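You operate a simulated robot arm through the tools that you are given. There is no shell and no other tool.

Carry out the task below with a simulated robot arm. There is one attempt and no reset: what you move stays moved.

TASK
Shut both open gates, zero the counter and run two cycles.
Fine: gates and counter first; motor on, clutch in, hand lever twice; motor off at the end.

Only the result counts: the job must be done as asked and must still hold three seconds after the hand-in. Knocking over, shifting, dropping, spilling or breaking anything else fails it.

THE ROBOT
A 6-joint arm with a two-finger gripper, fixed in place. Base frame: the origin is at the foot of the arm, x ahead of it, y to its left, z up. Units: mm, degrees, N and s.
Its first joint turns from -166.0 to 166.0 degrees. Payload 2.45 kg.
Tool frame: the origin (TCP) lies between the finger pads and is the grasp point; the fingertips stand 20 mm ahead of it; z points along the fingers, y is the line along which they close. The gripper opens to 140 mm. The gripper's body begins 168 mm behind the TCP.
Orientation is that of the tool frame in the base frame, as a unit quaternion [x, y, z, w]. With the fingers straight down and closing along the base's y, the tool's x points along the base's -x, its y along +y and its z along -z.

THE INTERFACE
- The arm moves only by the tool servo_tool. Its argument "targets" is text: rows parted by semicolons, each of 6 numbers parted by spaces: the shift along the base's x, y, z in units of 30 mm (1.0 is 30 mm), then the turn, a rotation vector about the base's x, y, z in units of 4 degrees (1.0 is 4 degrees). In form: dx dy dz rx ry rz; .... A call has 1 to 20 rows; each row shifts and turns the commanded pose from where the row before left it. "fingers" is the closure, from 0 (fully open) to 1 (shut), set as the call begins (left out, the last holds). A call with a number of a shift or a turn outside -1 to 1 is refused whole. Rows are played at 5 a second. More than 50 mm and 8.6 degrees between two rows, or a gripper value outside its range, and nothing of the call is played. Where a pose cannot be reached the arm comes as near as it can. A force on the tool above 90 N (or 10 N above the force at the start of the call, whichever is more), or a blocked arm, ends the call early, and 0.2 s more pass. Each finger travels about 45 mm/s and halts on what it meets, pressing with about 33 N; the grip force reading is that of the motor and also rises with nothing between the fingers. The clock runs only during rows and for 0.2 s after the last one: add rows that do not move to give the fingers time. The reply holds the time, the measured pose of the TCP, the force on the tool along the base axes, the opening and the grip force, in the units named above and with some noise, with the torque about the TCP (base axes, N m) and any sound that the robot's microphone picked up, and new pictures: "views" is both (left out), scene, wrist or none.
- Cameras (640 x 400 px; columns grow to the right, rows downward): "scene" is fixed at [49.8, 651, 1774.9]; the picture's right is [-0.38, -0.93, 0.00], its down [-0.37, 0.15, -0.92] and it looks along [0.85, -0.35, -0.39] (base axes); focal length 336 px, centre (320, 200). "wrist" rides on the gripper at [78, 11, -209] in the tool frame; the picture's right is [-0.14, 0.99, 0.00], its down [-0.92, -0.13, -0.37] and it looks along [-0.36, -0.05, 0.93] (tool axes); focal length 280 px, centre (320, 200). There is no depth. A picture from a camera that has moved, and an enlarged one, comes with that camera's place and axes in the base frame and with its lens.
- close_up(camera, box): a new picture of the part [left, top, right, bottom] of that camera's present view, enlarged. No time passes.
- close_job(): hands the job in; it is judged then, once.

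Places have to be worked out from the pictures, the camera data and where the tool is seen. Open the gripper and draw the arm clear of the work before you hand the job in, unless the task says otherwise.

The tools are called after "Call:" as a command line: name --argument value ..., lists and objects as JSON in quotes. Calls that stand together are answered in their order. servo_tool: Moves the arm, as the interface text tells. Its arguments: {"type":"object","properties":{"targets":{"type":"string"},"fingers":{"type":"number"},"views":{"type":"string","enum":["both","scene","wrist","none"]}},"required":["targets"]} The other tools are called the same way: close_up (camera, box) takes an enlarged picture of a part of a camera's view; close_job () hands the job in.

At the start:

```text
time_s: 0.0
ee_pos: [548.9, 140.6, 1516.9]
orientation: [0.0, 1.0, 0.0, 0.0]
ft_force: [0.3, -0.2, 0.2]
wrist_torque: [0.0, 0.0, -0.02]
finger_gap: 140.1
grasp_force: 0.1
```

scene: 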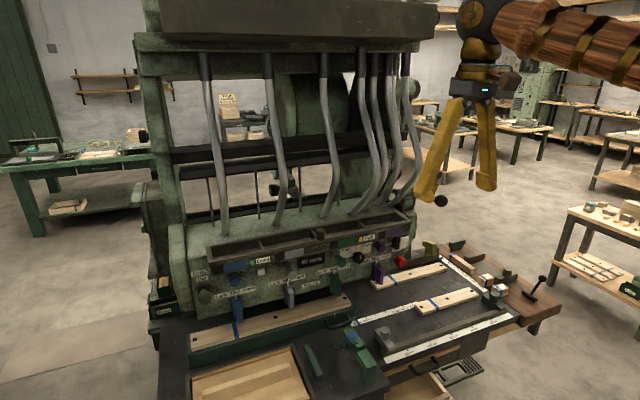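
wrist: 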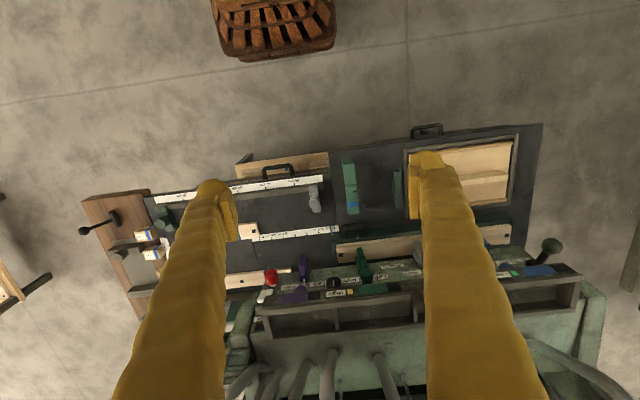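

I see a machine with ducts, a control panel and a bench in front of it. I'll take close-ups to identify the gates, counter, motor switch, clutch and lever.

Call:
close_up --camera "scene" --box '[180, 200, 420, 350]'

Call:
close_up --camera "scene" --box '[320, 220, 560, 370]'

Call:
close_up --camera "wrist" --box '[220, 220, 440, 358]'

Call:
close_up --camera "wrist" --box '[60, 120, 360, 308]'

```text
2.67 times, centred on (300, 275) of scene
camera zoom: at [49.8, 651.0, 1774.9], right [-0.38, -0.93, 0.0], down [-0.37, 0.15, -0.92], along [0.85, -0.35, -0.39], focal length 895 px, centre (373, 0)
```

zoom: 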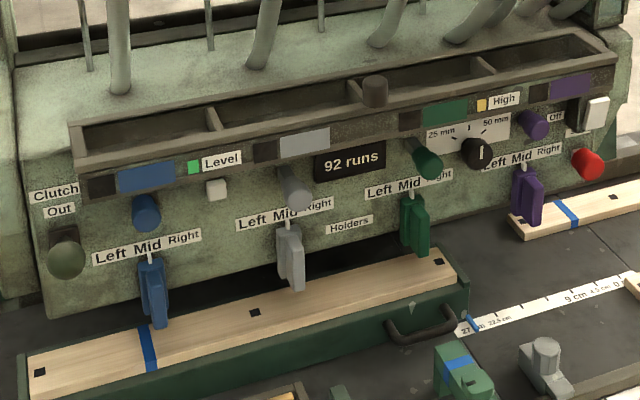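

```text
2.67 times, centred on (440, 295) of scene
camera zoom: at [49.8, 651.0, 1774.9], right [-0.38, -0.93, 0.0], down [-0.37, 0.15, -0.92], along [0.85, -0.35, -0.39], focal length 895 px, centre (0, -53)
```

zoom: 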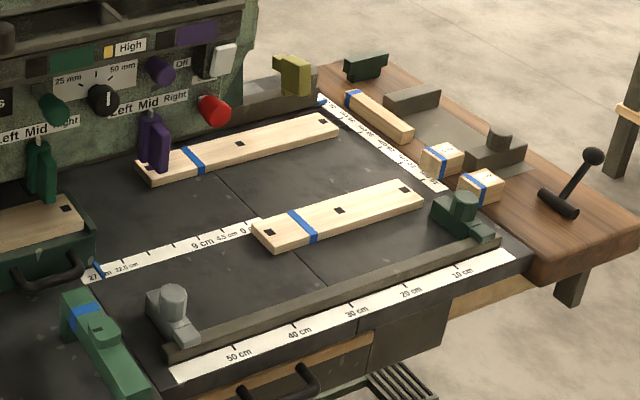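

```text
2.90 times, centred on (330, 289) of wrist
camera zoom: at [468.9, 151.9, 1726.3], right [0.14, 0.99, 0.0], down [0.92, -0.13, 0.37], along [0.36, -0.05, -0.93], focal length 813 px, centre (291, -58)
```

zoom: 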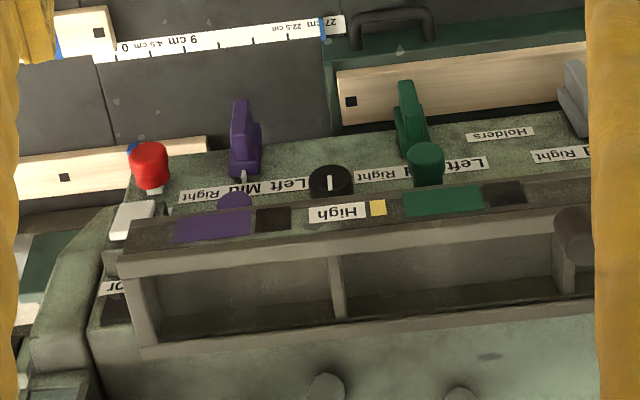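

```text
2.13 times, centred on (210, 214) of wrist
camera zoom: at [468.9, 151.9, 1726.3], right [0.14, 0.99, 0.0], down [0.92, -0.13, 0.37], along [0.36, -0.05, -0.93], focal length 597 px, centre (554, 170)
```

zoom: 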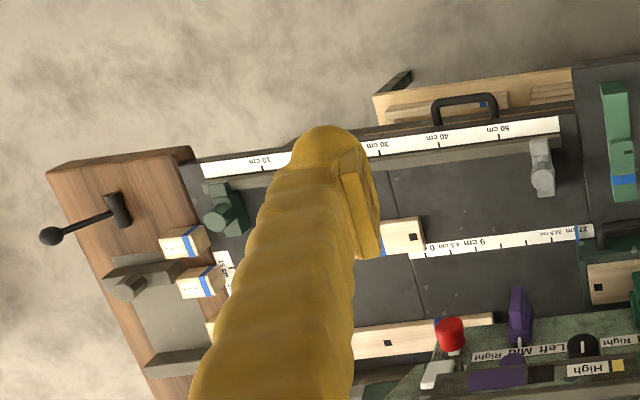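

The panel carries four colour groups, a counter reading "92 runs", Clutch Out, and a Motor switch. I need finer close-ups to read the labels and find the gates.

Call:
close_up --camera "scene" --box '[185, 250, 281, 310]'

Call:
close_up --camera "scene" --box '[265, 235, 361, 295]'

Call:
close_up --camera "scene" --box '[330, 220, 426, 280]'

Call:
close_up --camera "scene" --box '[420, 230, 580, 330]'

Call:
close_up --camera "scene" --box '[150, 0, 450, 188]'

Call:
close_up --camera "scene" --box '[160, 280, 480, 400]'

```text
6.67 times, centred on (233, 280) of scene
camera zoom: at [49.8, 651.0, 1774.9], right [-0.38, -0.93, 0.0], down [-0.37, 0.15, -0.92], along [0.85, -0.35, -0.39], focal length 2238 px, centre (900, -333)
```

zoom: 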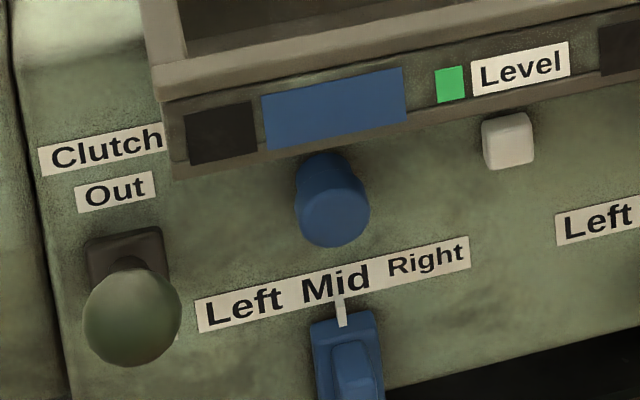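

```text
6.67 times, centred on (313, 265) of scene
camera zoom: at [49.8, 651.0, 1774.9], right [-0.38, -0.93, 0.0], down [-0.37, 0.15, -0.92], along [0.85, -0.35, -0.39], focal length 2238 px, centre (367, -233)
```

zoom: 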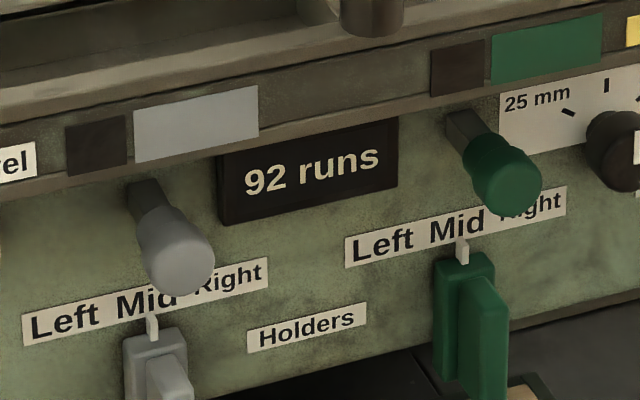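

```text
6.67 times, centred on (378, 250) of scene
camera zoom: at [49.8, 651.0, 1774.9], right [-0.38, -0.93, 0.0], down [-0.37, 0.15, -0.92], along [0.85, -0.35, -0.39], focal length 2238 px, centre (-67, -133)
```

zoom: 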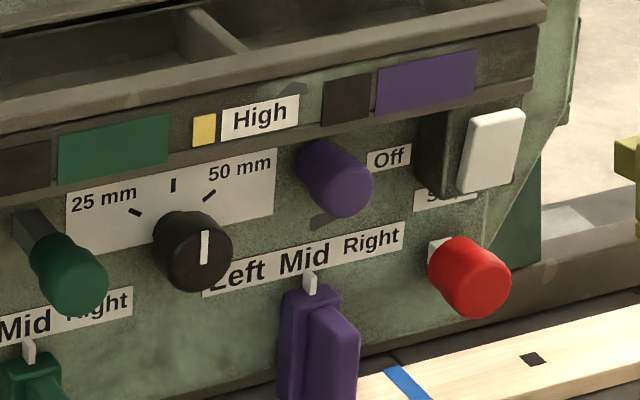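

```text
4.00 times, centred on (500, 280) of scene
camera zoom: at [49.8, 651.0, 1774.9], right [-0.38, -0.93, 0.0], down [-0.37, 0.15, -0.92], along [0.85, -0.35, -0.39], focal length 1343 px, centre (-400, -120)
```

zoom: 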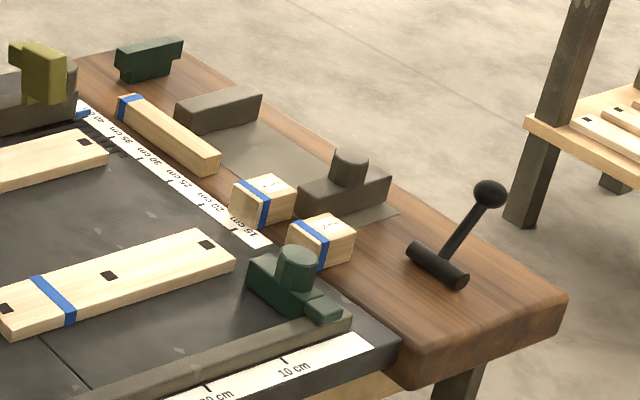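

```text
2.13 times, centred on (300, 94) of scene
camera zoom: at [49.8, 651.0, 1774.9], right [-0.38, -0.93, 0.0], down [-0.37, 0.15, -0.92], along [0.85, -0.35, -0.39], focal length 714 px, centre (363, 426)
```

zoom: 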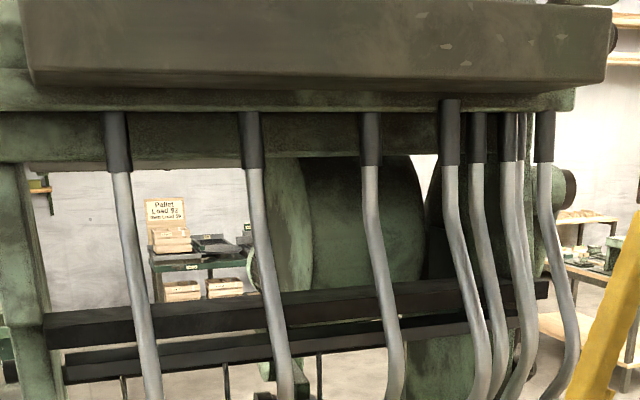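

```text
2.00 times, centred on (320, 340) of scene
camera zoom: at [49.8, 651.0, 1774.9], right [-0.38, -0.93, 0.0], down [-0.37, 0.15, -0.92], along [0.85, -0.35, -0.39], focal length 672 px, centre (320, -80)
```

zoom: 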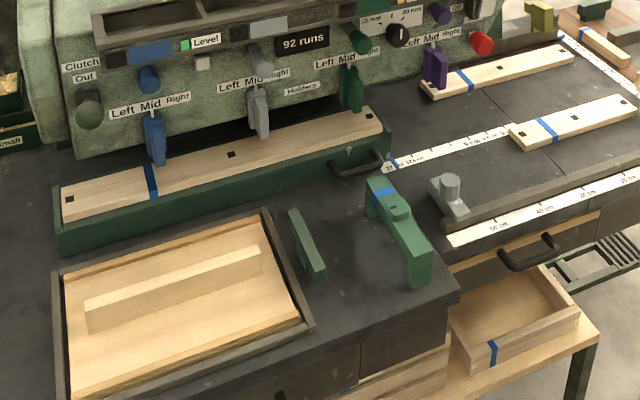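

The grey and green plungers seem to stand farther out than the blue and purple ones, so they are probably the open gates. I want a better, upright look, so I'll turn the wrist about its axis in free space with the fingers shut to clear the view.

Call:
servo_tool --targets "0 0 0 0 0 1;0 0 0 0 0 1;0 0 0 0 0 1;0 0 0 0 0 1;0 0 0 0 0 1;0 0 0 0 0 1;0 0 0 0 0 1;0 0 0 0 0 1;0 0 0 0 0 1;0 0 0 0 0 1;0 0 0 0 0 1;0 0 0 0 0 1;0 0 0 0 0 1;0 0 0 0 0 1;0 0 0 0 0 1;0 0 0 0 0 1;0 0 0 0 0 1;0 0 0 0 0 1;0 0 0 0 0 1;0 0 0 0 0 1" --fingers 1 --views "both"

```text
time_s: 4.2
ee_pos: [548.0, 139.9, 1516.9]
orientation: [-0.643, 0.765, 0.0, -0.001]
ft_force: [-0.1, 0.3, 0.8]
wrist_torque: [-0.02, 0.02, 0.0]
finger_gap: 0.0
grasp_force: 29.3
camera wrist: at [522.8, 66.0, 1726.3], right [-0.95, 0.31, 0.0], down [0.28, 0.89, 0.37], along [0.11, 0.35, -0.93], focal length 280 px, centre (320, 200)
```

scene: 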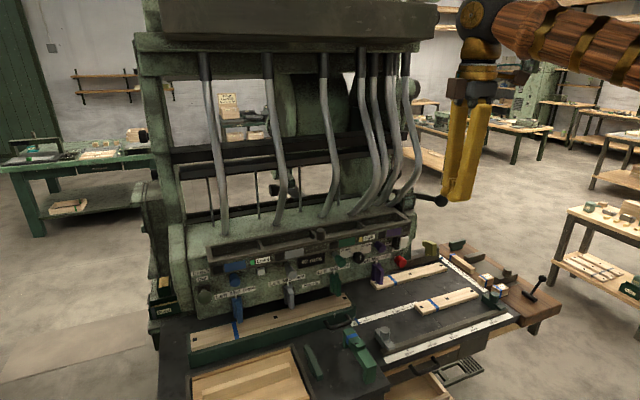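
wrist: 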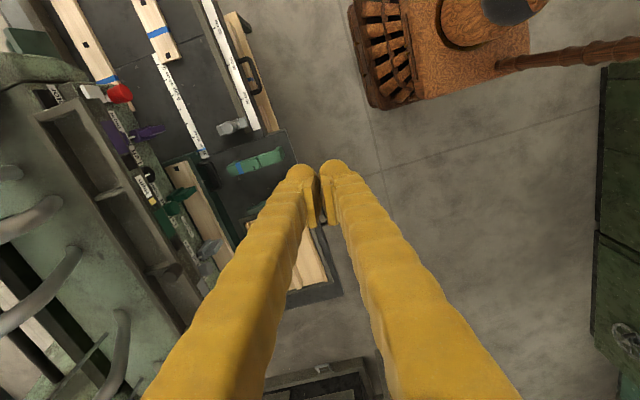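

The fingers are shut and the wrist turned 80°. There is a black ball on a rod at the machine's right side near (440,200), so I'll zoom there and on the lever on the wooden table.

Call:
close_up --camera "scene" --box '[390, 160, 486, 220]'

Call:
close_up --camera "scene" --box '[120, 170, 216, 230]'

Call:
close_up --camera "wrist" --box '[80, 70, 240, 170]'

Call:
close_up --camera "wrist" --box '[100, 150, 260, 250]'

```text
6.67 times, centred on (438, 190) of scene
camera zoom: at [49.8, 651.0, 1774.9], right [-0.38, -0.93, 0.0], down [-0.37, 0.15, -0.92], along [0.85, -0.35, -0.39], focal length 2238 px, centre (-467, 267)
```

zoom: 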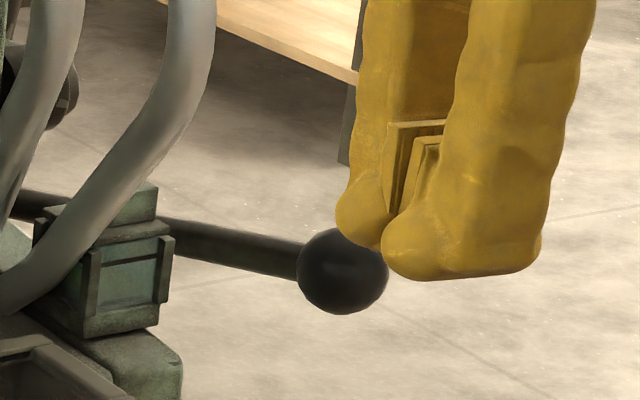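

```text
6.67 times, centred on (168, 200) of scene
camera zoom: at [49.8, 651.0, 1774.9], right [-0.38, -0.93, 0.0], down [-0.37, 0.15, -0.92], along [0.85, -0.35, -0.39], focal length 2238 px, centre (1333, 200)
```

zoom: 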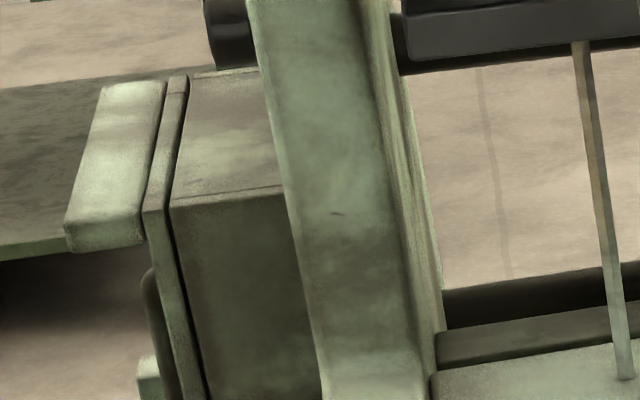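

```text
4.00 times, centred on (160, 120) of wrist
camera zoom: at [522.8, 66.0, 1726.3], right [-0.95, 0.31, 0.0], down [0.28, 0.89, 0.37], along [0.11, 0.35, -0.93], focal length 1122 px, centre (960, 520)
```

zoom: 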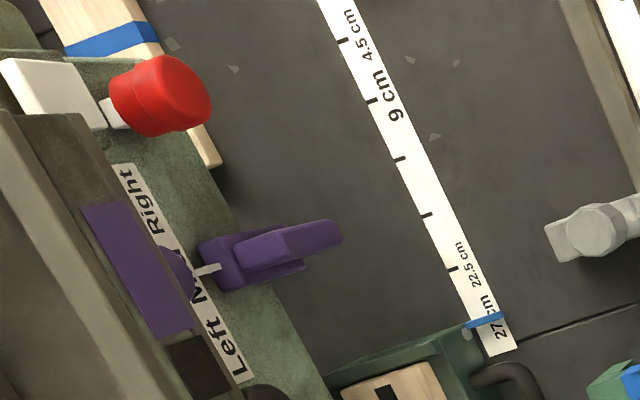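

```text
4.00 times, centred on (180, 200) of wrist
camera zoom: at [522.8, 66.0, 1726.3], right [-0.95, 0.31, 0.0], down [0.28, 0.89, 0.37], along [0.11, 0.35, -0.93], focal length 1122 px, centre (880, 200)
```

zoom: 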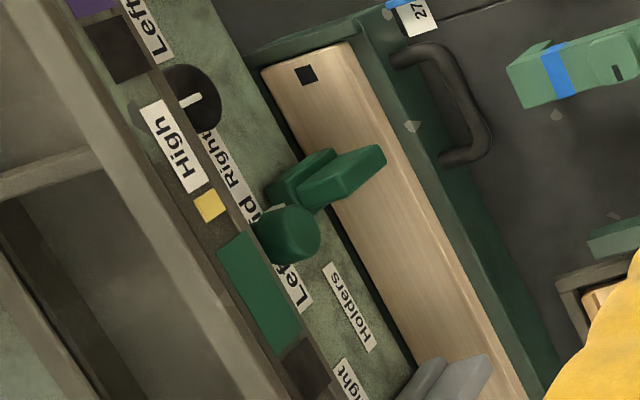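

I'll finish the 180° flip (25 more rows) so the wrist view comes upright when the tool tilts towards the panel.

Call:
servo_tool --targets "0 0 0 0 0 1;0 0 0 0 0 1;0 0 0 0 0 1;0 0 0 0 0 1;0 0 0 0 0 1;0 0 0 0 0 1;0 0 0 0 0 1;0 0 0 0 0 1;0 0 0 0 0 1;0 0 0 0 0 1;0 0 0 0 0 1;0 0 0 0 0 1;0 0 0 0 0 1;0 0 0 0 0 1;0 0 0 0 0 1;0 0 0 0 0 1;0 0 0 0 0 1;0 0 0 0 0 1;0 0 0 0 0 1;0 0 0 0 0 1" --views "none"

Call:
servo_tool --targets "0 0 0 0 0 1;0 0 0 0 0 1;0 0 0 0 0 1;0 0 0 0 0 1;0 0 0 0 0 1" --views "wrist"

```text
time_s: 8.4
ee_pos: [548.2, 140.1, 1516.3]
orientation: [0.985, -0.174, 0.001, 0.0]
ft_force: [0.5, 0.3, 0.0]
wrist_torque: [-0.02, -0.03, -0.04]
finger_gap: 0.0
grasp_force: 29.5
```

```text
time_s: 9.6
ee_pos: [547.3, 140.9, 1515.5]
orientation: [1.0, 0.0, 0.0, 0.0]
ft_force: [0.6, -0.6, 0.7]
wrist_torque: [0.03, 0.0, 0.01]
finger_gap: 0.0
grasp_force: 29.4
camera wrist: at [625.3, 130.6, 1726.1], right [-0.14, -0.99, 0.0], down [-0.92, 0.13, 0.37], along [-0.37, 0.05, -0.93], focal length 280 px, centre (320, 200)
```

wrist: 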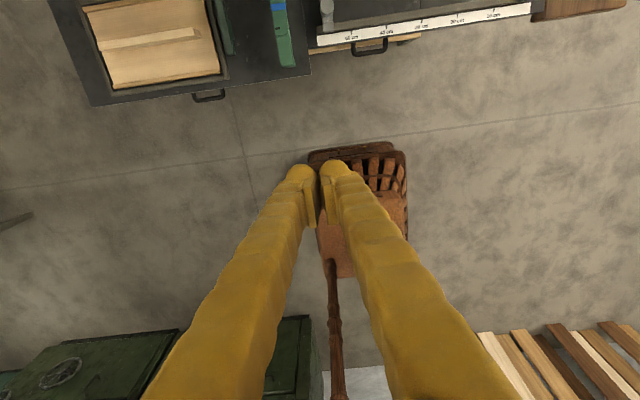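

Flipped; the camera now faces back, so I'll pitch the tool up towards the panel (about −72° about y) while lowering to around z 1300.

Call:
servo_tool --targets "0 0 -0.4 0 -1 0;0 0 -0.4 0 -1 0;0 0 -0.4 0 -1 0;0 0 -0.4 0 -1 0;0 0 -0.4 0 -1 0;0 0 -0.4 0 -1 0;0 0 -0.4 0 -1 0;0 0 -0.4 0 -1 0;0 0 -0.4 0 -1 0;0 0 -0.4 0 -1 0;0 0 -0.4 0 -1 0;0 0 -0.4 0 -1 0;0 0 -0.4 0 -1 0;0 0 -0.4 0 -1 0;0 0 -0.4 0 -1 0;0 0 -0.4 0 -1 0;0 0 -0.4 0 -1 0;0 0 -0.4 0 -1 0" --views "both"

```text
time_s: 13.4
ee_pos: [548.5, 141.5, 1300.1]
orientation: [0.809, 0.0, 0.587, 0.0]
ft_force: [-0.7, 0.0, -0.4]
wrist_torque: [0.0, 0.01, -0.02]
finger_gap: 0.0
grasp_force: 29.3
camera wrist: at [372.4, 130.4, 1439.7], right [-0.04, -0.99, -0.13], down [-0.63, 0.13, -0.76], along [0.77, 0.05, -0.63], focal length 280 px, centre (320, 200)
```

scene: 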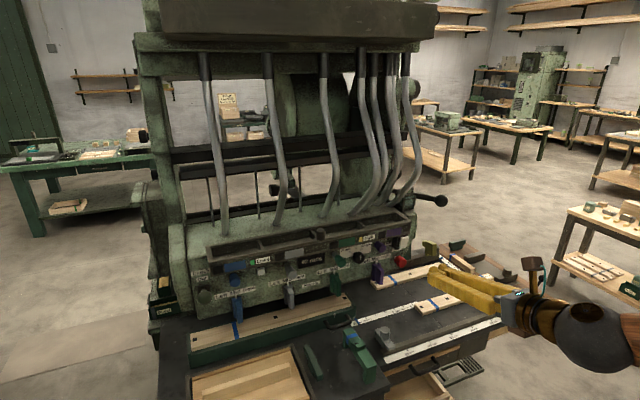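
wrist: 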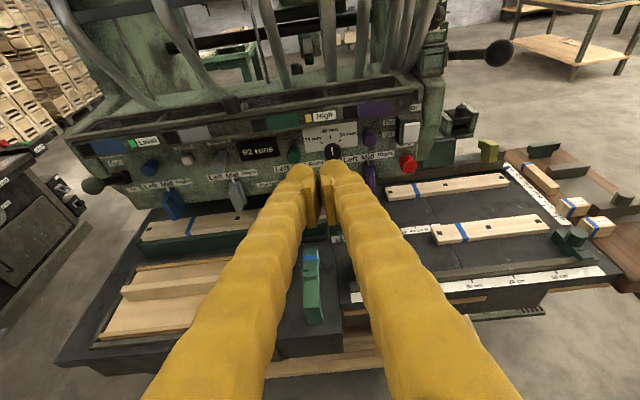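

Now the wrist camera sees the panel upright. I'll zoom into its parts to read labels and judge plunger positions.

Call:
close_up --camera "wrist" --box '[70, 120, 230, 220]'

Call:
close_up --camera "wrist" --box '[170, 100, 330, 200]'

Call:
close_up --camera "wrist" --box '[290, 80, 450, 180]'

Call:
close_up --camera "wrist" --box '[400, 0, 640, 150]'

Call:
close_up --camera "scene" --box '[390, 170, 470, 220]'

```text
4.00 times, centred on (150, 170) of wrist
camera zoom: at [372.4, 130.4, 1439.7], right [-0.04, -0.99, -0.13], down [-0.63, 0.13, -0.76], along [0.77, 0.05, -0.63], focal length 1122 px, centre (1000, 320)
```

zoom: 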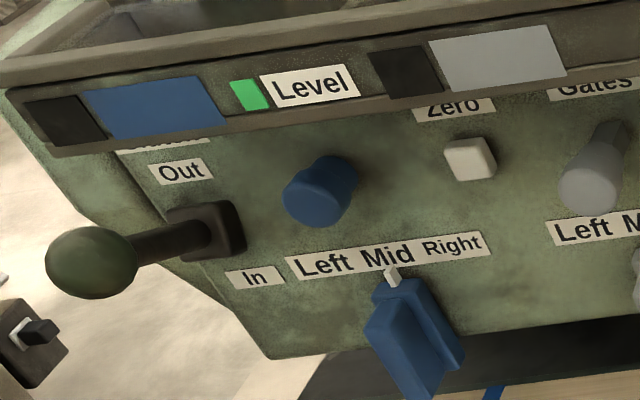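

```text
4.00 times, centred on (250, 150) of wrist
camera zoom: at [372.4, 130.4, 1439.7], right [-0.04, -0.99, -0.13], down [-0.63, 0.13, -0.76], along [0.77, 0.05, -0.63], focal length 1122 px, centre (600, 400)
```

zoom: 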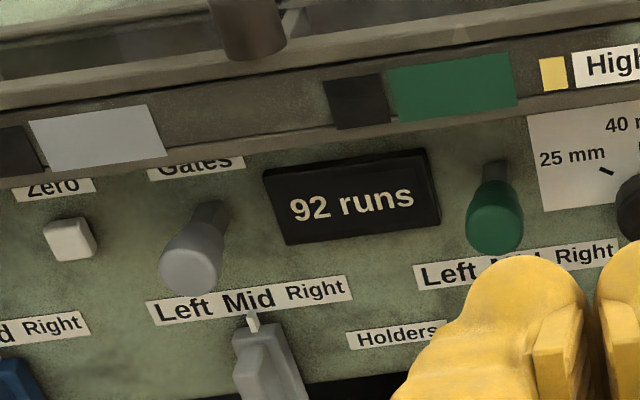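

```text
4.00 times, centred on (370, 130) of wrist
camera zoom: at [372.4, 130.4, 1439.7], right [-0.04, -0.99, -0.13], down [-0.63, 0.13, -0.76], along [0.77, 0.05, -0.63], focal length 1122 px, centre (120, 480)
```

zoom: 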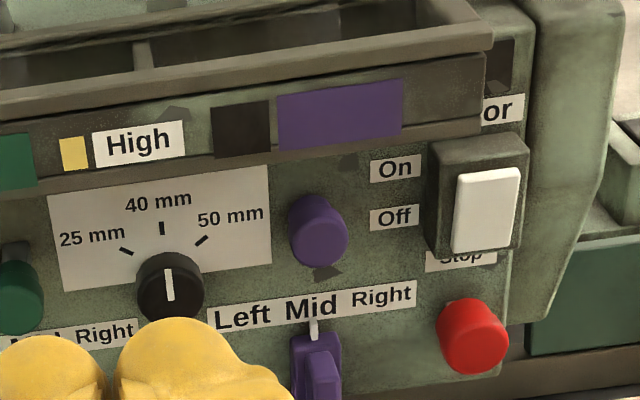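

```text
2.67 times, centred on (520, 75) of wrist
camera zoom: at [372.4, 130.4, 1439.7], right [-0.04, -0.99, -0.13], down [-0.63, 0.13, -0.76], along [0.77, 0.05, -0.63], focal length 748 px, centre (-213, 533)
```

zoom: 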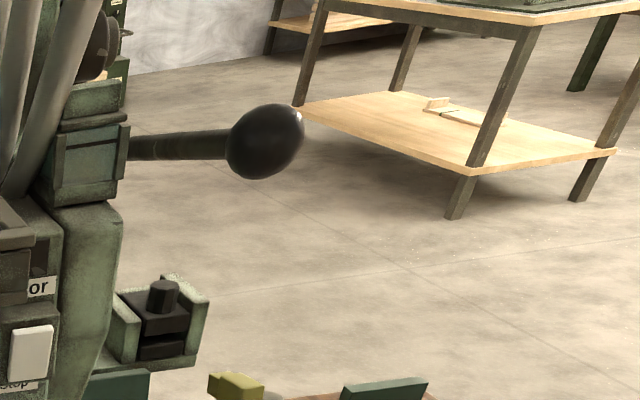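

```text
8.00 times, centred on (430, 195) of scene
camera zoom: at [49.8, 651.0, 1774.9], right [-0.38, -0.93, 0.0], down [-0.37, 0.15, -0.92], along [0.85, -0.35, -0.39], focal length 2686 px, centre (-560, 240)
```

zoom: 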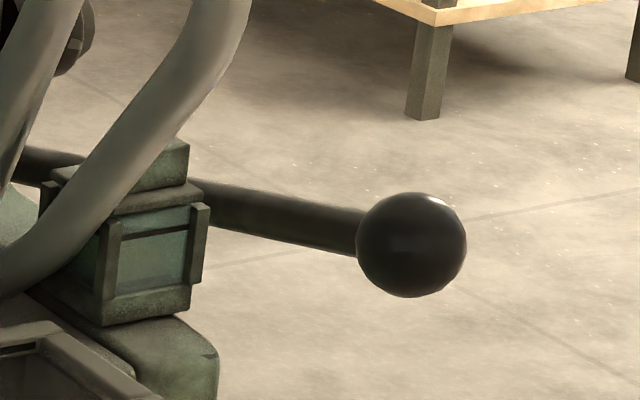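

Labels read: Clutch Out/In lever (far left), "Zero" white button, "Gates" above the plungers, "Motor On/Off" rocker and red "Stop". I estimate Zero ≈ (985,478,1121), grey plunger tip ≈ (930,386,1122), green ≈ (931,210,1118), and machine hand lever ball ≈ (958,−224,1271). I'll move lower and level to read the labels hidden under the tray.

Call:
servo_tool --targets "0.3 1 -0.7 0 -1 0;0.3 1 -0.7 0 -1 0;0.3 1 -0.7 0 -1 0;0.3 1 -0.7 0 -1 0;0.3 1 -0.7 0 -0.5 0;0.3 1 -0.7 0 0 0;0.3 1 -0.7 0 0 0;0.3 1 -0.7 0 0 0;0.3 1 -0.7 0 0 0;0.3 1 -0.7 0 0 0" --views "both"

```text
time_s: 15.6
ee_pos: [643.8, 447.6, 1097.3]
orientation: [0.707, 0.001, 0.708, 0.0]
ft_force: [0.3, 0.5, -0.5]
wrist_torque: [0.0, 0.01, -0.06]
finger_gap: 0.0
grasp_force: 29.7
out of reach, approached as far as the arm can: row 4
camera wrist: at [434.1, 436.4, 1175.5], right [0.0, -0.99, -0.14], down [-0.37, 0.13, -0.92], along [0.93, 0.05, -0.37], focal length 280 px, centre (320, 200)
```

scene: 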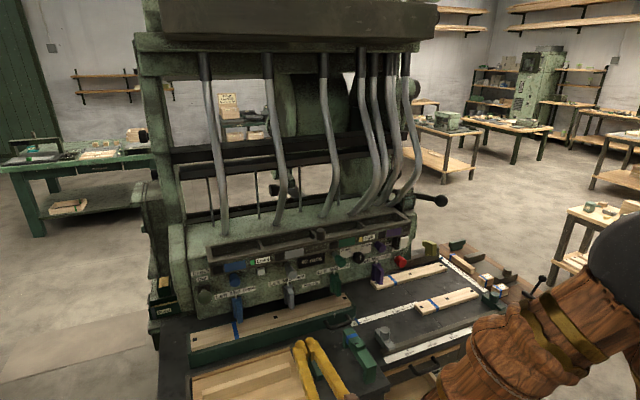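
wrist: 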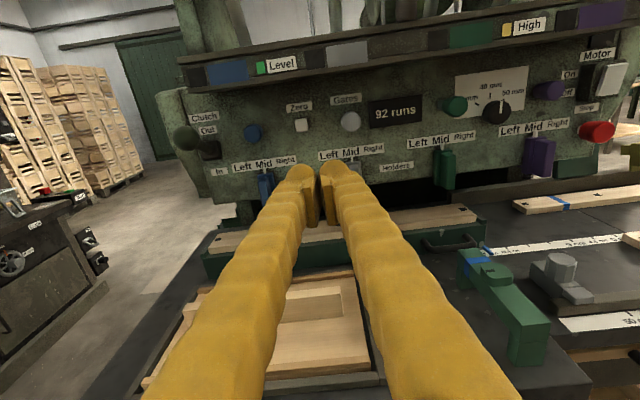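

Good level view. I'll zoom on the panel's parts.

Call:
close_up --camera "wrist" --box '[160, 90, 320, 190]'

Call:
close_up --camera "wrist" --box '[280, 70, 440, 170]'

Call:
close_up --camera "wrist" --box '[400, 50, 560, 150]'

Call:
close_up --camera "wrist" --box '[500, 20, 640, 150]'

```text
4.00 times, centred on (240, 140) of wrist
camera zoom: at [434.1, 436.4, 1175.5], right [0.0, -0.99, -0.14], down [-0.37, 0.13, -0.92], along [0.93, 0.05, -0.37], focal length 1122 px, centre (640, 440)
```

zoom: 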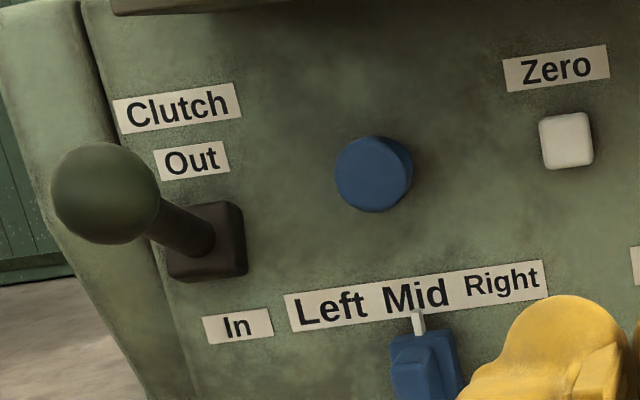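

```text
4.00 times, centred on (360, 120) of wrist
camera zoom: at [434.1, 436.4, 1175.5], right [0.0, -0.99, -0.14], down [-0.37, 0.13, -0.92], along [0.93, 0.05, -0.37], focal length 1122 px, centre (160, 520)
```

zoom: 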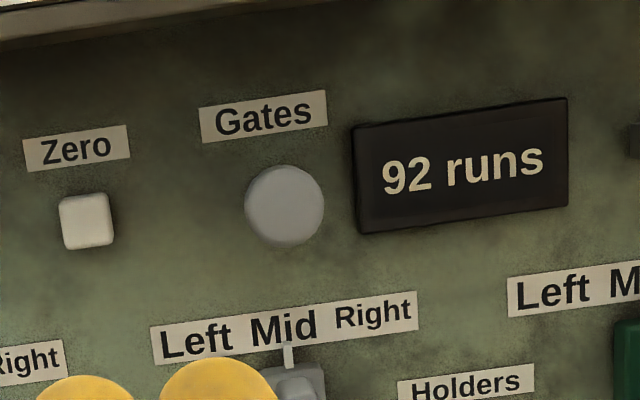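

```text
4.00 times, centred on (480, 100) of wrist
camera zoom: at [434.1, 436.4, 1175.5], right [0.0, -0.99, -0.14], down [-0.37, 0.13, -0.92], along [0.93, 0.05, -0.37], focal length 1122 px, centre (-320, 600)
```

zoom: 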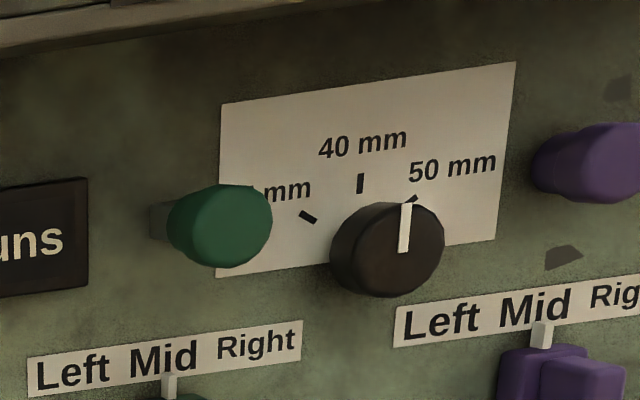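

```text
3.08 times, centred on (570, 85) of wrist
camera zoom: at [434.1, 436.4, 1175.5], right [0.0, -0.99, -0.14], down [-0.37, 0.13, -0.92], along [0.93, 0.05, -0.37], focal length 863 px, centre (-449, 554)
```

zoom: 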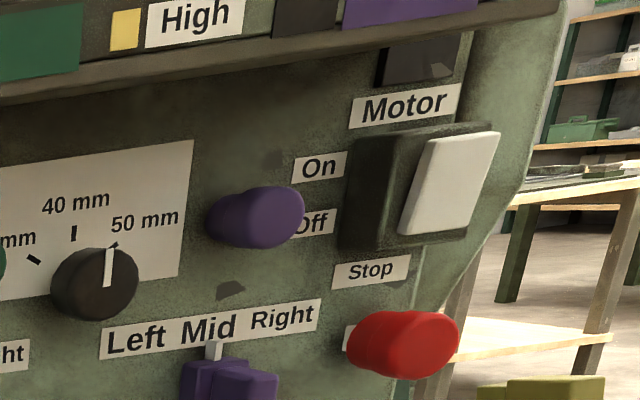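

Labels confirm the controls; grey and green plungers show long stems (out = open), blue and purple are in. I'll line the closed fingers up with the grey plunger (≈(930,388,1116)), stopping about 40 mm short.

Call:
servo_tool --targets "0.94 -0.25 0.08 0 0 0;0.94 -0.25 0.08 0 0 0;0.94 -0.25 0.08 0 0 0;0.94 -0.25 0.08 0 0 0;0.94 -0.25 0.08 0 0 0;0.94 -0.25 0.08 0 0 0;0.94 -0.25 0.08 0 0 0;0.94 -0.25 0.08 0 0 0" --views "both"

```text
time_s: 17.4
ee_pos: [869.6, 386.6, 1115.5]
orientation: [0.707, 0.0, 0.708, 0.0]
ft_force: [0.0, -0.7, 0.1]
wrist_torque: [0.02, 0.02, 0.0]
finger_gap: 0.0
grasp_force: 29.8
camera wrist: at [659.8, 376.5, 1195.4], right [0.0, -0.99, -0.14], down [-0.37, 0.13, -0.92], along [0.93, 0.05, -0.37], focal length 280 px, centre (320, 200)
```

scene: 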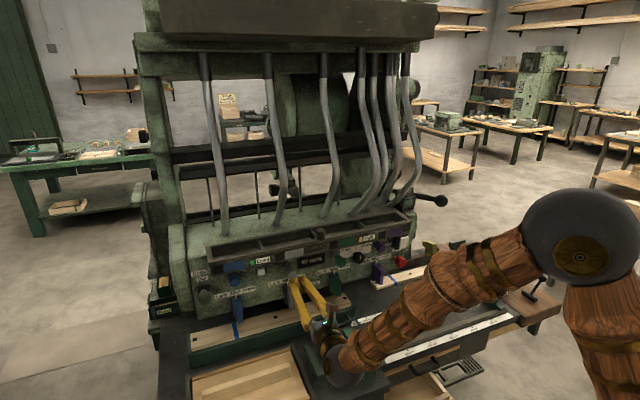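
wrist: 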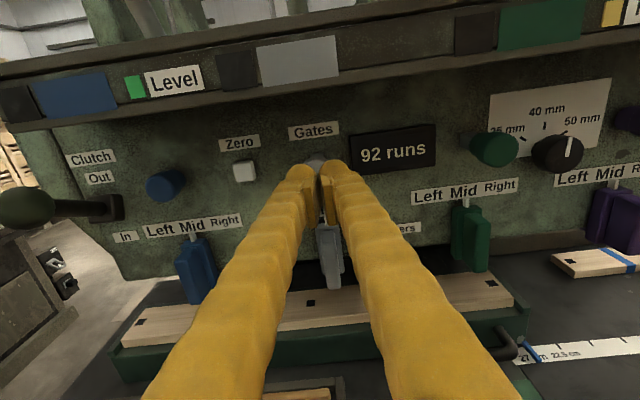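

The fingertips are right in front of the grey plunger. I'll check the alignment in both cameras.

Call:
close_up --camera "scene" --box '[265, 250, 361, 310]'

Call:
close_up --camera "wrist" --box '[260, 130, 388, 210]'

```text
6.67 times, centred on (313, 280) of scene
camera zoom: at [49.8, 651.0, 1774.9], right [-0.38, -0.93, 0.0], down [-0.37, 0.15, -0.92], along [0.85, -0.35, -0.39], focal length 2238 px, centre (367, -333)
```

zoom: 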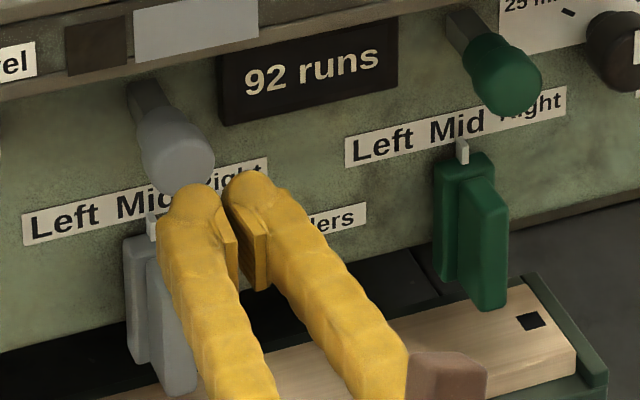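

```text
5.00 times, centred on (324, 170) of wrist
camera zoom: at [659.8, 376.5, 1195.4], right [0.0, -0.99, -0.14], down [-0.37, 0.13, -0.92], along [0.93, 0.05, -0.37], focal length 1402 px, centre (300, 350)
```

zoom: 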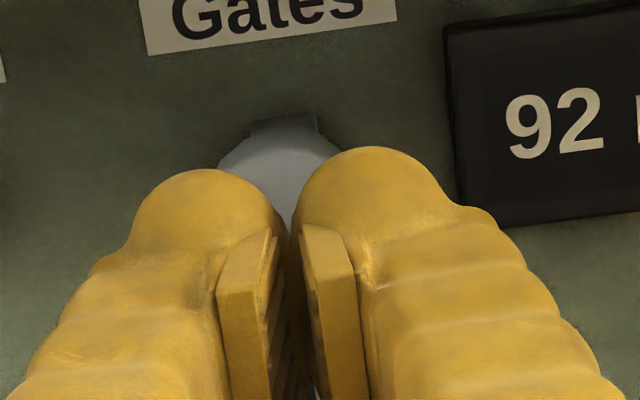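

Alignment is good (projected tip and knob match the pictures). I'll advance to contact and push the grey plunger in by about 28 mm in small steps.

Call:
servo_tool --targets "0.5 0 0 0 0 0;0.5 0 0 0 0 0;0.3 0 0 0 0 0;0.2 0 0 0 0 0;0.2 0 0 0 0 0;0.2 0 0 0 0 0;0.2 0 0 0 0 0;0.1 0 0 0 0 0" --views "both"

```text
time_s: 19.2
ee_pos: [934.9, 387.1, 1116.8]
orientation: [0.707, 0.0, 0.708, -0.001]
ft_force: [-0.3, 1.1, -0.4]
wrist_torque: [-0.03, 0.03, -0.01]
finger_gap: 0.0
grasp_force: 29.3
camera wrist: at [725.2, 376.1, 1195.4], right [0.0, -0.99, -0.14], down [-0.37, 0.13, -0.92], along [0.93, 0.05, -0.37], focal length 280 px, centre (320, 200)
```

scene: 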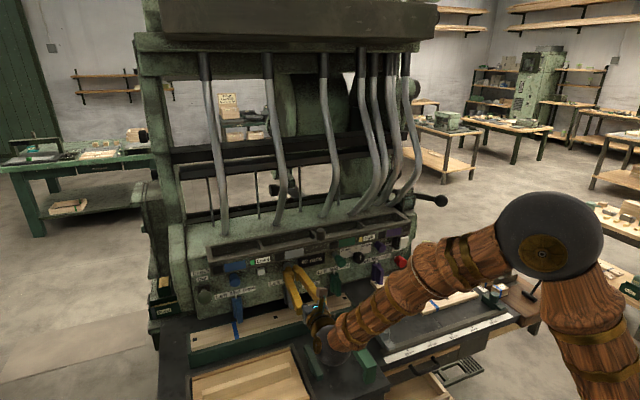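
wrist: 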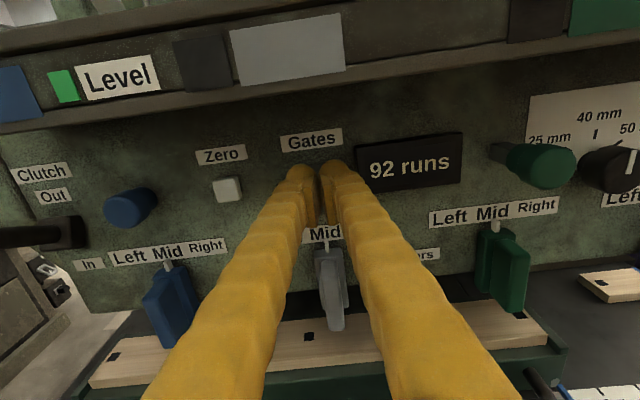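

Little force remains; I'll zoom to see whether the grey plunger has gone in.

Call:
close_up --camera "scene" --box '[265, 240, 361, 300]'

Call:
close_up --camera "wrist" --box '[260, 130, 388, 210]'

```text
6.67 times, centred on (313, 270) of scene
camera zoom: at [49.8, 651.0, 1774.9], right [-0.38, -0.93, 0.0], down [-0.37, 0.15, -0.92], along [0.85, -0.35, -0.39], focal length 2238 px, centre (367, -267)
```

zoom: 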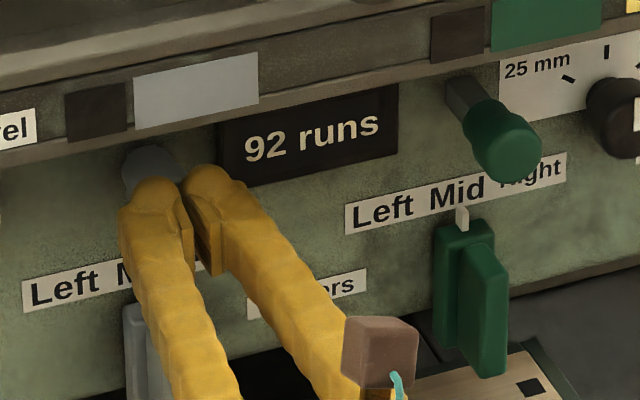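

```text
5.00 times, centred on (324, 170) of wrist
camera zoom: at [725.2, 376.1, 1195.4], right [0.0, -0.99, -0.14], down [-0.37, 0.13, -0.92], along [0.93, 0.05, -0.37], focal length 1402 px, centre (300, 350)
```

zoom: 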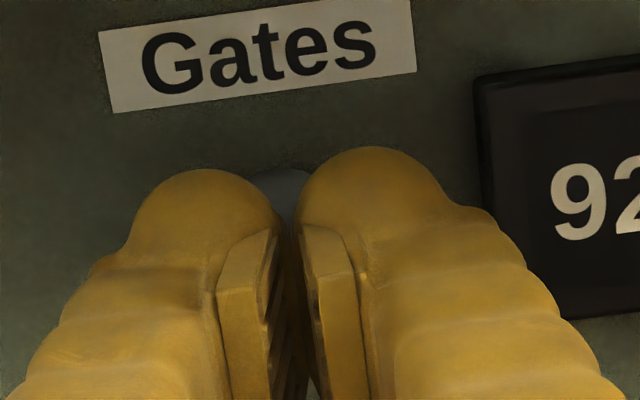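

The plunger has moved in with the fingers. I'll push a little further in 3 mm steps until it bottoms out.

Call:
servo_tool --targets "0.1 0 0 0 0 0;0.1 0 0 0 0 0;0.1 0 0 0 0 0;0 0 0 0 0 0" --views "none"

```text
time_s: 20.0
ee_pos: [939.0, 386.3, 1115.3]
orientation: [0.708, 0.001, 0.706, 0.0]
ft_force: [-33.6, -6.9, 9.4]
wrist_torque: [0.09, -0.11, 0.16]
finger_gap: 0.2
grasp_force: 28.7
stopped in row 3: the force on the tool passed its limit at 110 N (the readings are from after the stop); the commanded pose is now the measured one
```

It bottomed out hard at tip x≈959, matching the blue plunger's depth. I'll back off and look at it.

Call:
servo_tool --targets "-0.5 0 0 0 0 0;-1 0 0 0 0 0;-1 0 0 0 0 0" --views "both"

Call:
close_up --camera "scene" --box '[215, 230, 375, 330]'

Call:
close_up --camera "wrist" --box '[130, 110, 540, 260]'

```text
time_s: 20.8
ee_pos: [866.1, 386.4, 1115.7]
orientation: [0.708, 0.0, 0.706, 0.001]
ft_force: [0.6, 0.3, 0.3]
wrist_torque: [0.02, 0.03, 0.04]
finger_gap: 0.0
grasp_force: 29.2
camera wrist: at [655.6, 376.5, 1194.9], right [0.0, -0.99, -0.14], down [-0.37, 0.13, -0.92], along [0.93, 0.05, -0.37], focal length 280 px, centre (320, 200)
```

scene: 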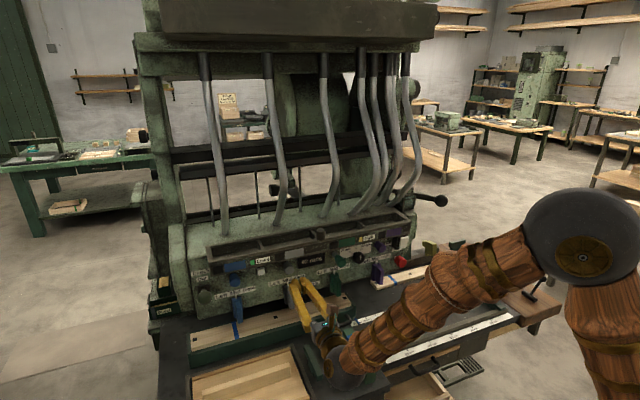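
wrist: 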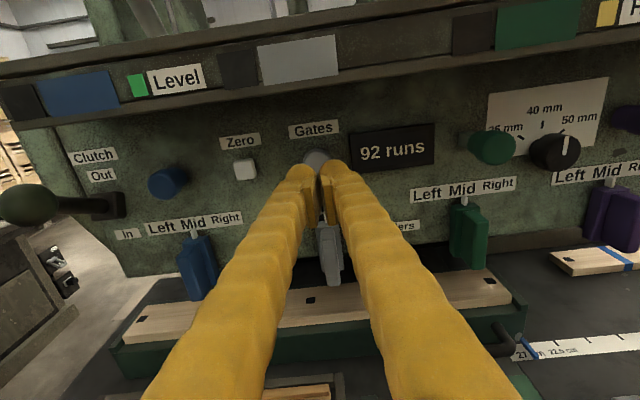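

```text
4.00 times, centred on (295, 280) of scene
camera zoom: at [49.8, 651.0, 1774.9], right [-0.38, -0.93, 0.0], down [-0.37, 0.15, -0.92], along [0.85, -0.35, -0.39], focal length 1343 px, centre (420, -120)
```

zoom: 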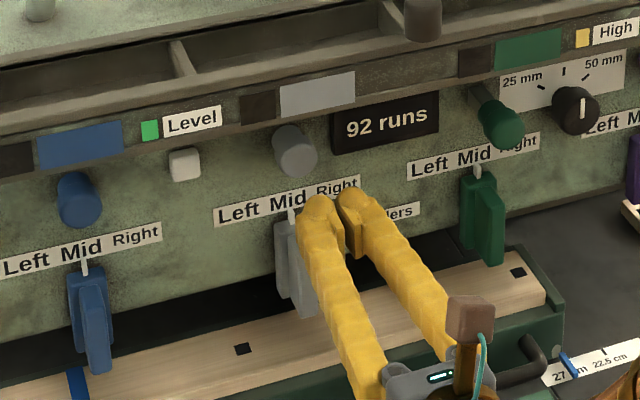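

```text
1.56 times, centred on (335, 185) of wrist
camera zoom: at [655.6, 376.5, 1194.9], right [0.0, -0.99, -0.14], down [-0.37, 0.13, -0.92], along [0.93, 0.05, -0.37], focal length 438 px, centre (297, 223)
```

zoom: 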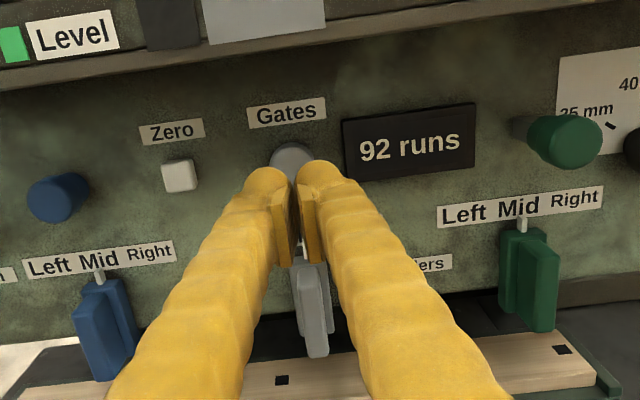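

Grey is now in, like blue. Next I'll shift to the green plunger at y≈209, same height, staying 40+ mm in front.

Call:
servo_tool --targets "0 -0.98 0 0 0 0;0 -0.98 0 0 0 0;0 -0.98 0 0 0 0;0 -0.98 0 0 0 0;0 -0.98 0 0 0 0;0 -0.98 0 0 0 0;0 0 0 0 0 0" --views "wrist"

Call:
close_up --camera "scene" --box '[300, 220, 420, 295]'

Call:
close_up --camera "wrist" --box '[240, 110, 400, 210]'

```text
time_s: 22.4
ee_pos: [865.4, 209.6, 1115.3]
orientation: [0.708, 0.0, 0.706, 0.0]
ft_force: [0.2, 0.5, 0.6]
wrist_torque: [-0.02, 0.0, 0.01]
finger_gap: 0.0
grasp_force: 29.5
camera wrist: at [655.8, 199.4, 1194.2], right [0.0, -0.99, -0.14], down [-0.37, 0.13, -0.92], along [0.93, 0.05, -0.37], focal length 280 px, centre (320, 200)
```

wrist: 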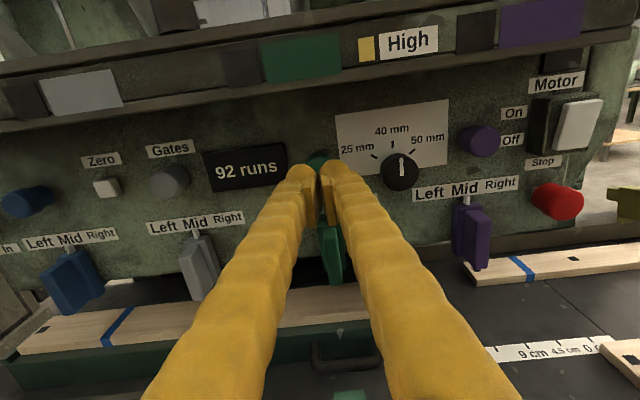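

```text
5.33 times, centred on (360, 258) of scene
camera zoom: at [49.8, 651.0, 1774.9], right [-0.38, -0.93, 0.0], down [-0.37, 0.15, -0.92], along [0.85, -0.35, -0.39], focal length 1790 px, centre (107, -107)
```

zoom: 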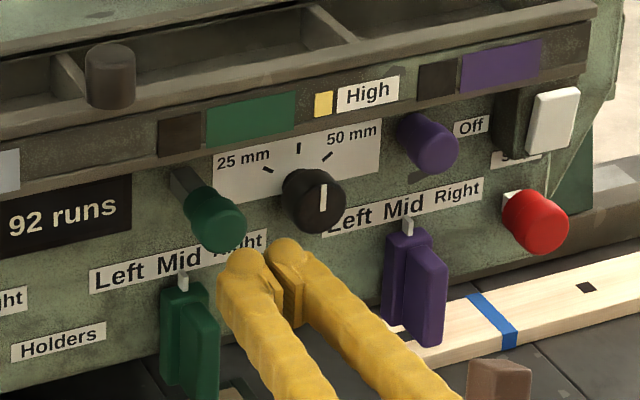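

```text
4.00 times, centred on (320, 160) of wrist
camera zoom: at [655.8, 199.4, 1194.2], right [0.0, -0.99, -0.14], down [-0.37, 0.13, -0.92], along [0.93, 0.05, -0.37], focal length 1122 px, centre (320, 360)
```

zoom: 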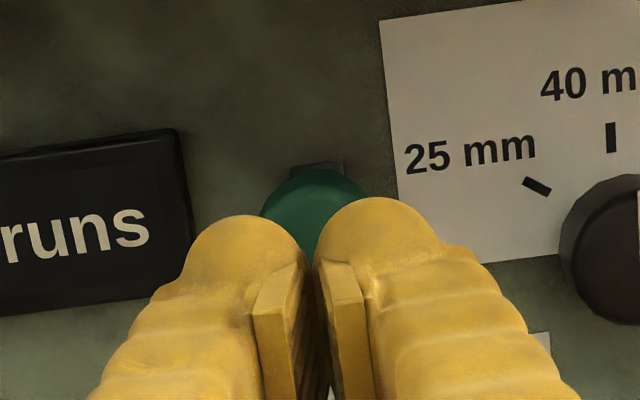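

Aligned with green. I'll push it in until it bottoms, with small last steps.

Call:
servo_tool --targets "0.5 0 0 0 0 0;0.5 0 0 0 0 0;0.4 0 0 0 0 0;0.2 0 0 0 0 0;0.2 0 0 0 0 0;0.2 0 0 0 0 0;0.2 0 0 0 0 0;0.1 0 0 0 0 0;0.1 0 0 0 0 0;0.1 0 0 0 0 0;0.1 0 0 0 0 0" --views "none"

Call:
servo_tool --targets "-0.5 0 0 0 0 0;-1 0 0 0 0 0;-1 0 0 0 0 0;-1 0 0 0 0 0;-1 0 0 0 0 0" --views "wrist"

Call:
close_up --camera "scene" --box '[180, 210, 420, 360]'

```text
time_s: 24.8
ee_pos: [938.9, 210.5, 1114.7]
orientation: [0.708, 0.001, 0.706, 0.0]
ft_force: [-34.8, -1.6, 7.7]
wrist_torque: [0.01, -0.18, -0.09]
finger_gap: 6.1
grasp_force: 29.3
stopped in row 11: the force on the tool passed its limit at 104 N (the readings are from after the stop); the commanded pose is now the measured one
```

```text
time_s: 25.9
ee_pos: [805.3, 211.6, 1114.8]
orientation: [0.709, 0.002, 0.705, 0.0]
ft_force: [0.4, -0.5, 0.1]
wrist_torque: [-0.01, 0.01, 0.02]
finger_gap: 0.0
grasp_force: 29.1
camera wrist: at [595.6, 200.0, 1194.0], right [0.0, -0.99, -0.14], down [-0.37, 0.13, -0.92], along [0.93, 0.05, -0.37], focal length 280 px, centre (320, 200)
```

wrist: 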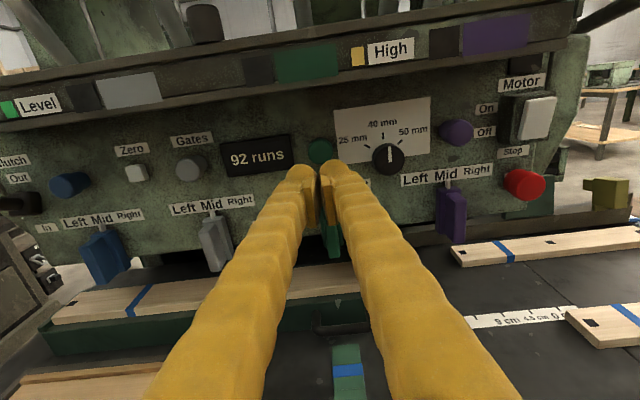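

```text
2.67 times, centred on (300, 285) of scene
camera zoom: at [49.8, 651.0, 1774.9], right [-0.38, -0.93, 0.0], down [-0.37, 0.15, -0.92], along [0.85, -0.35, -0.39], focal length 895 px, centre (373, -27)
```

zoom: 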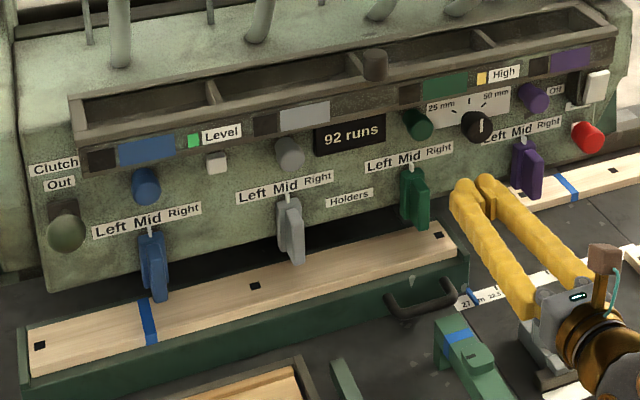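

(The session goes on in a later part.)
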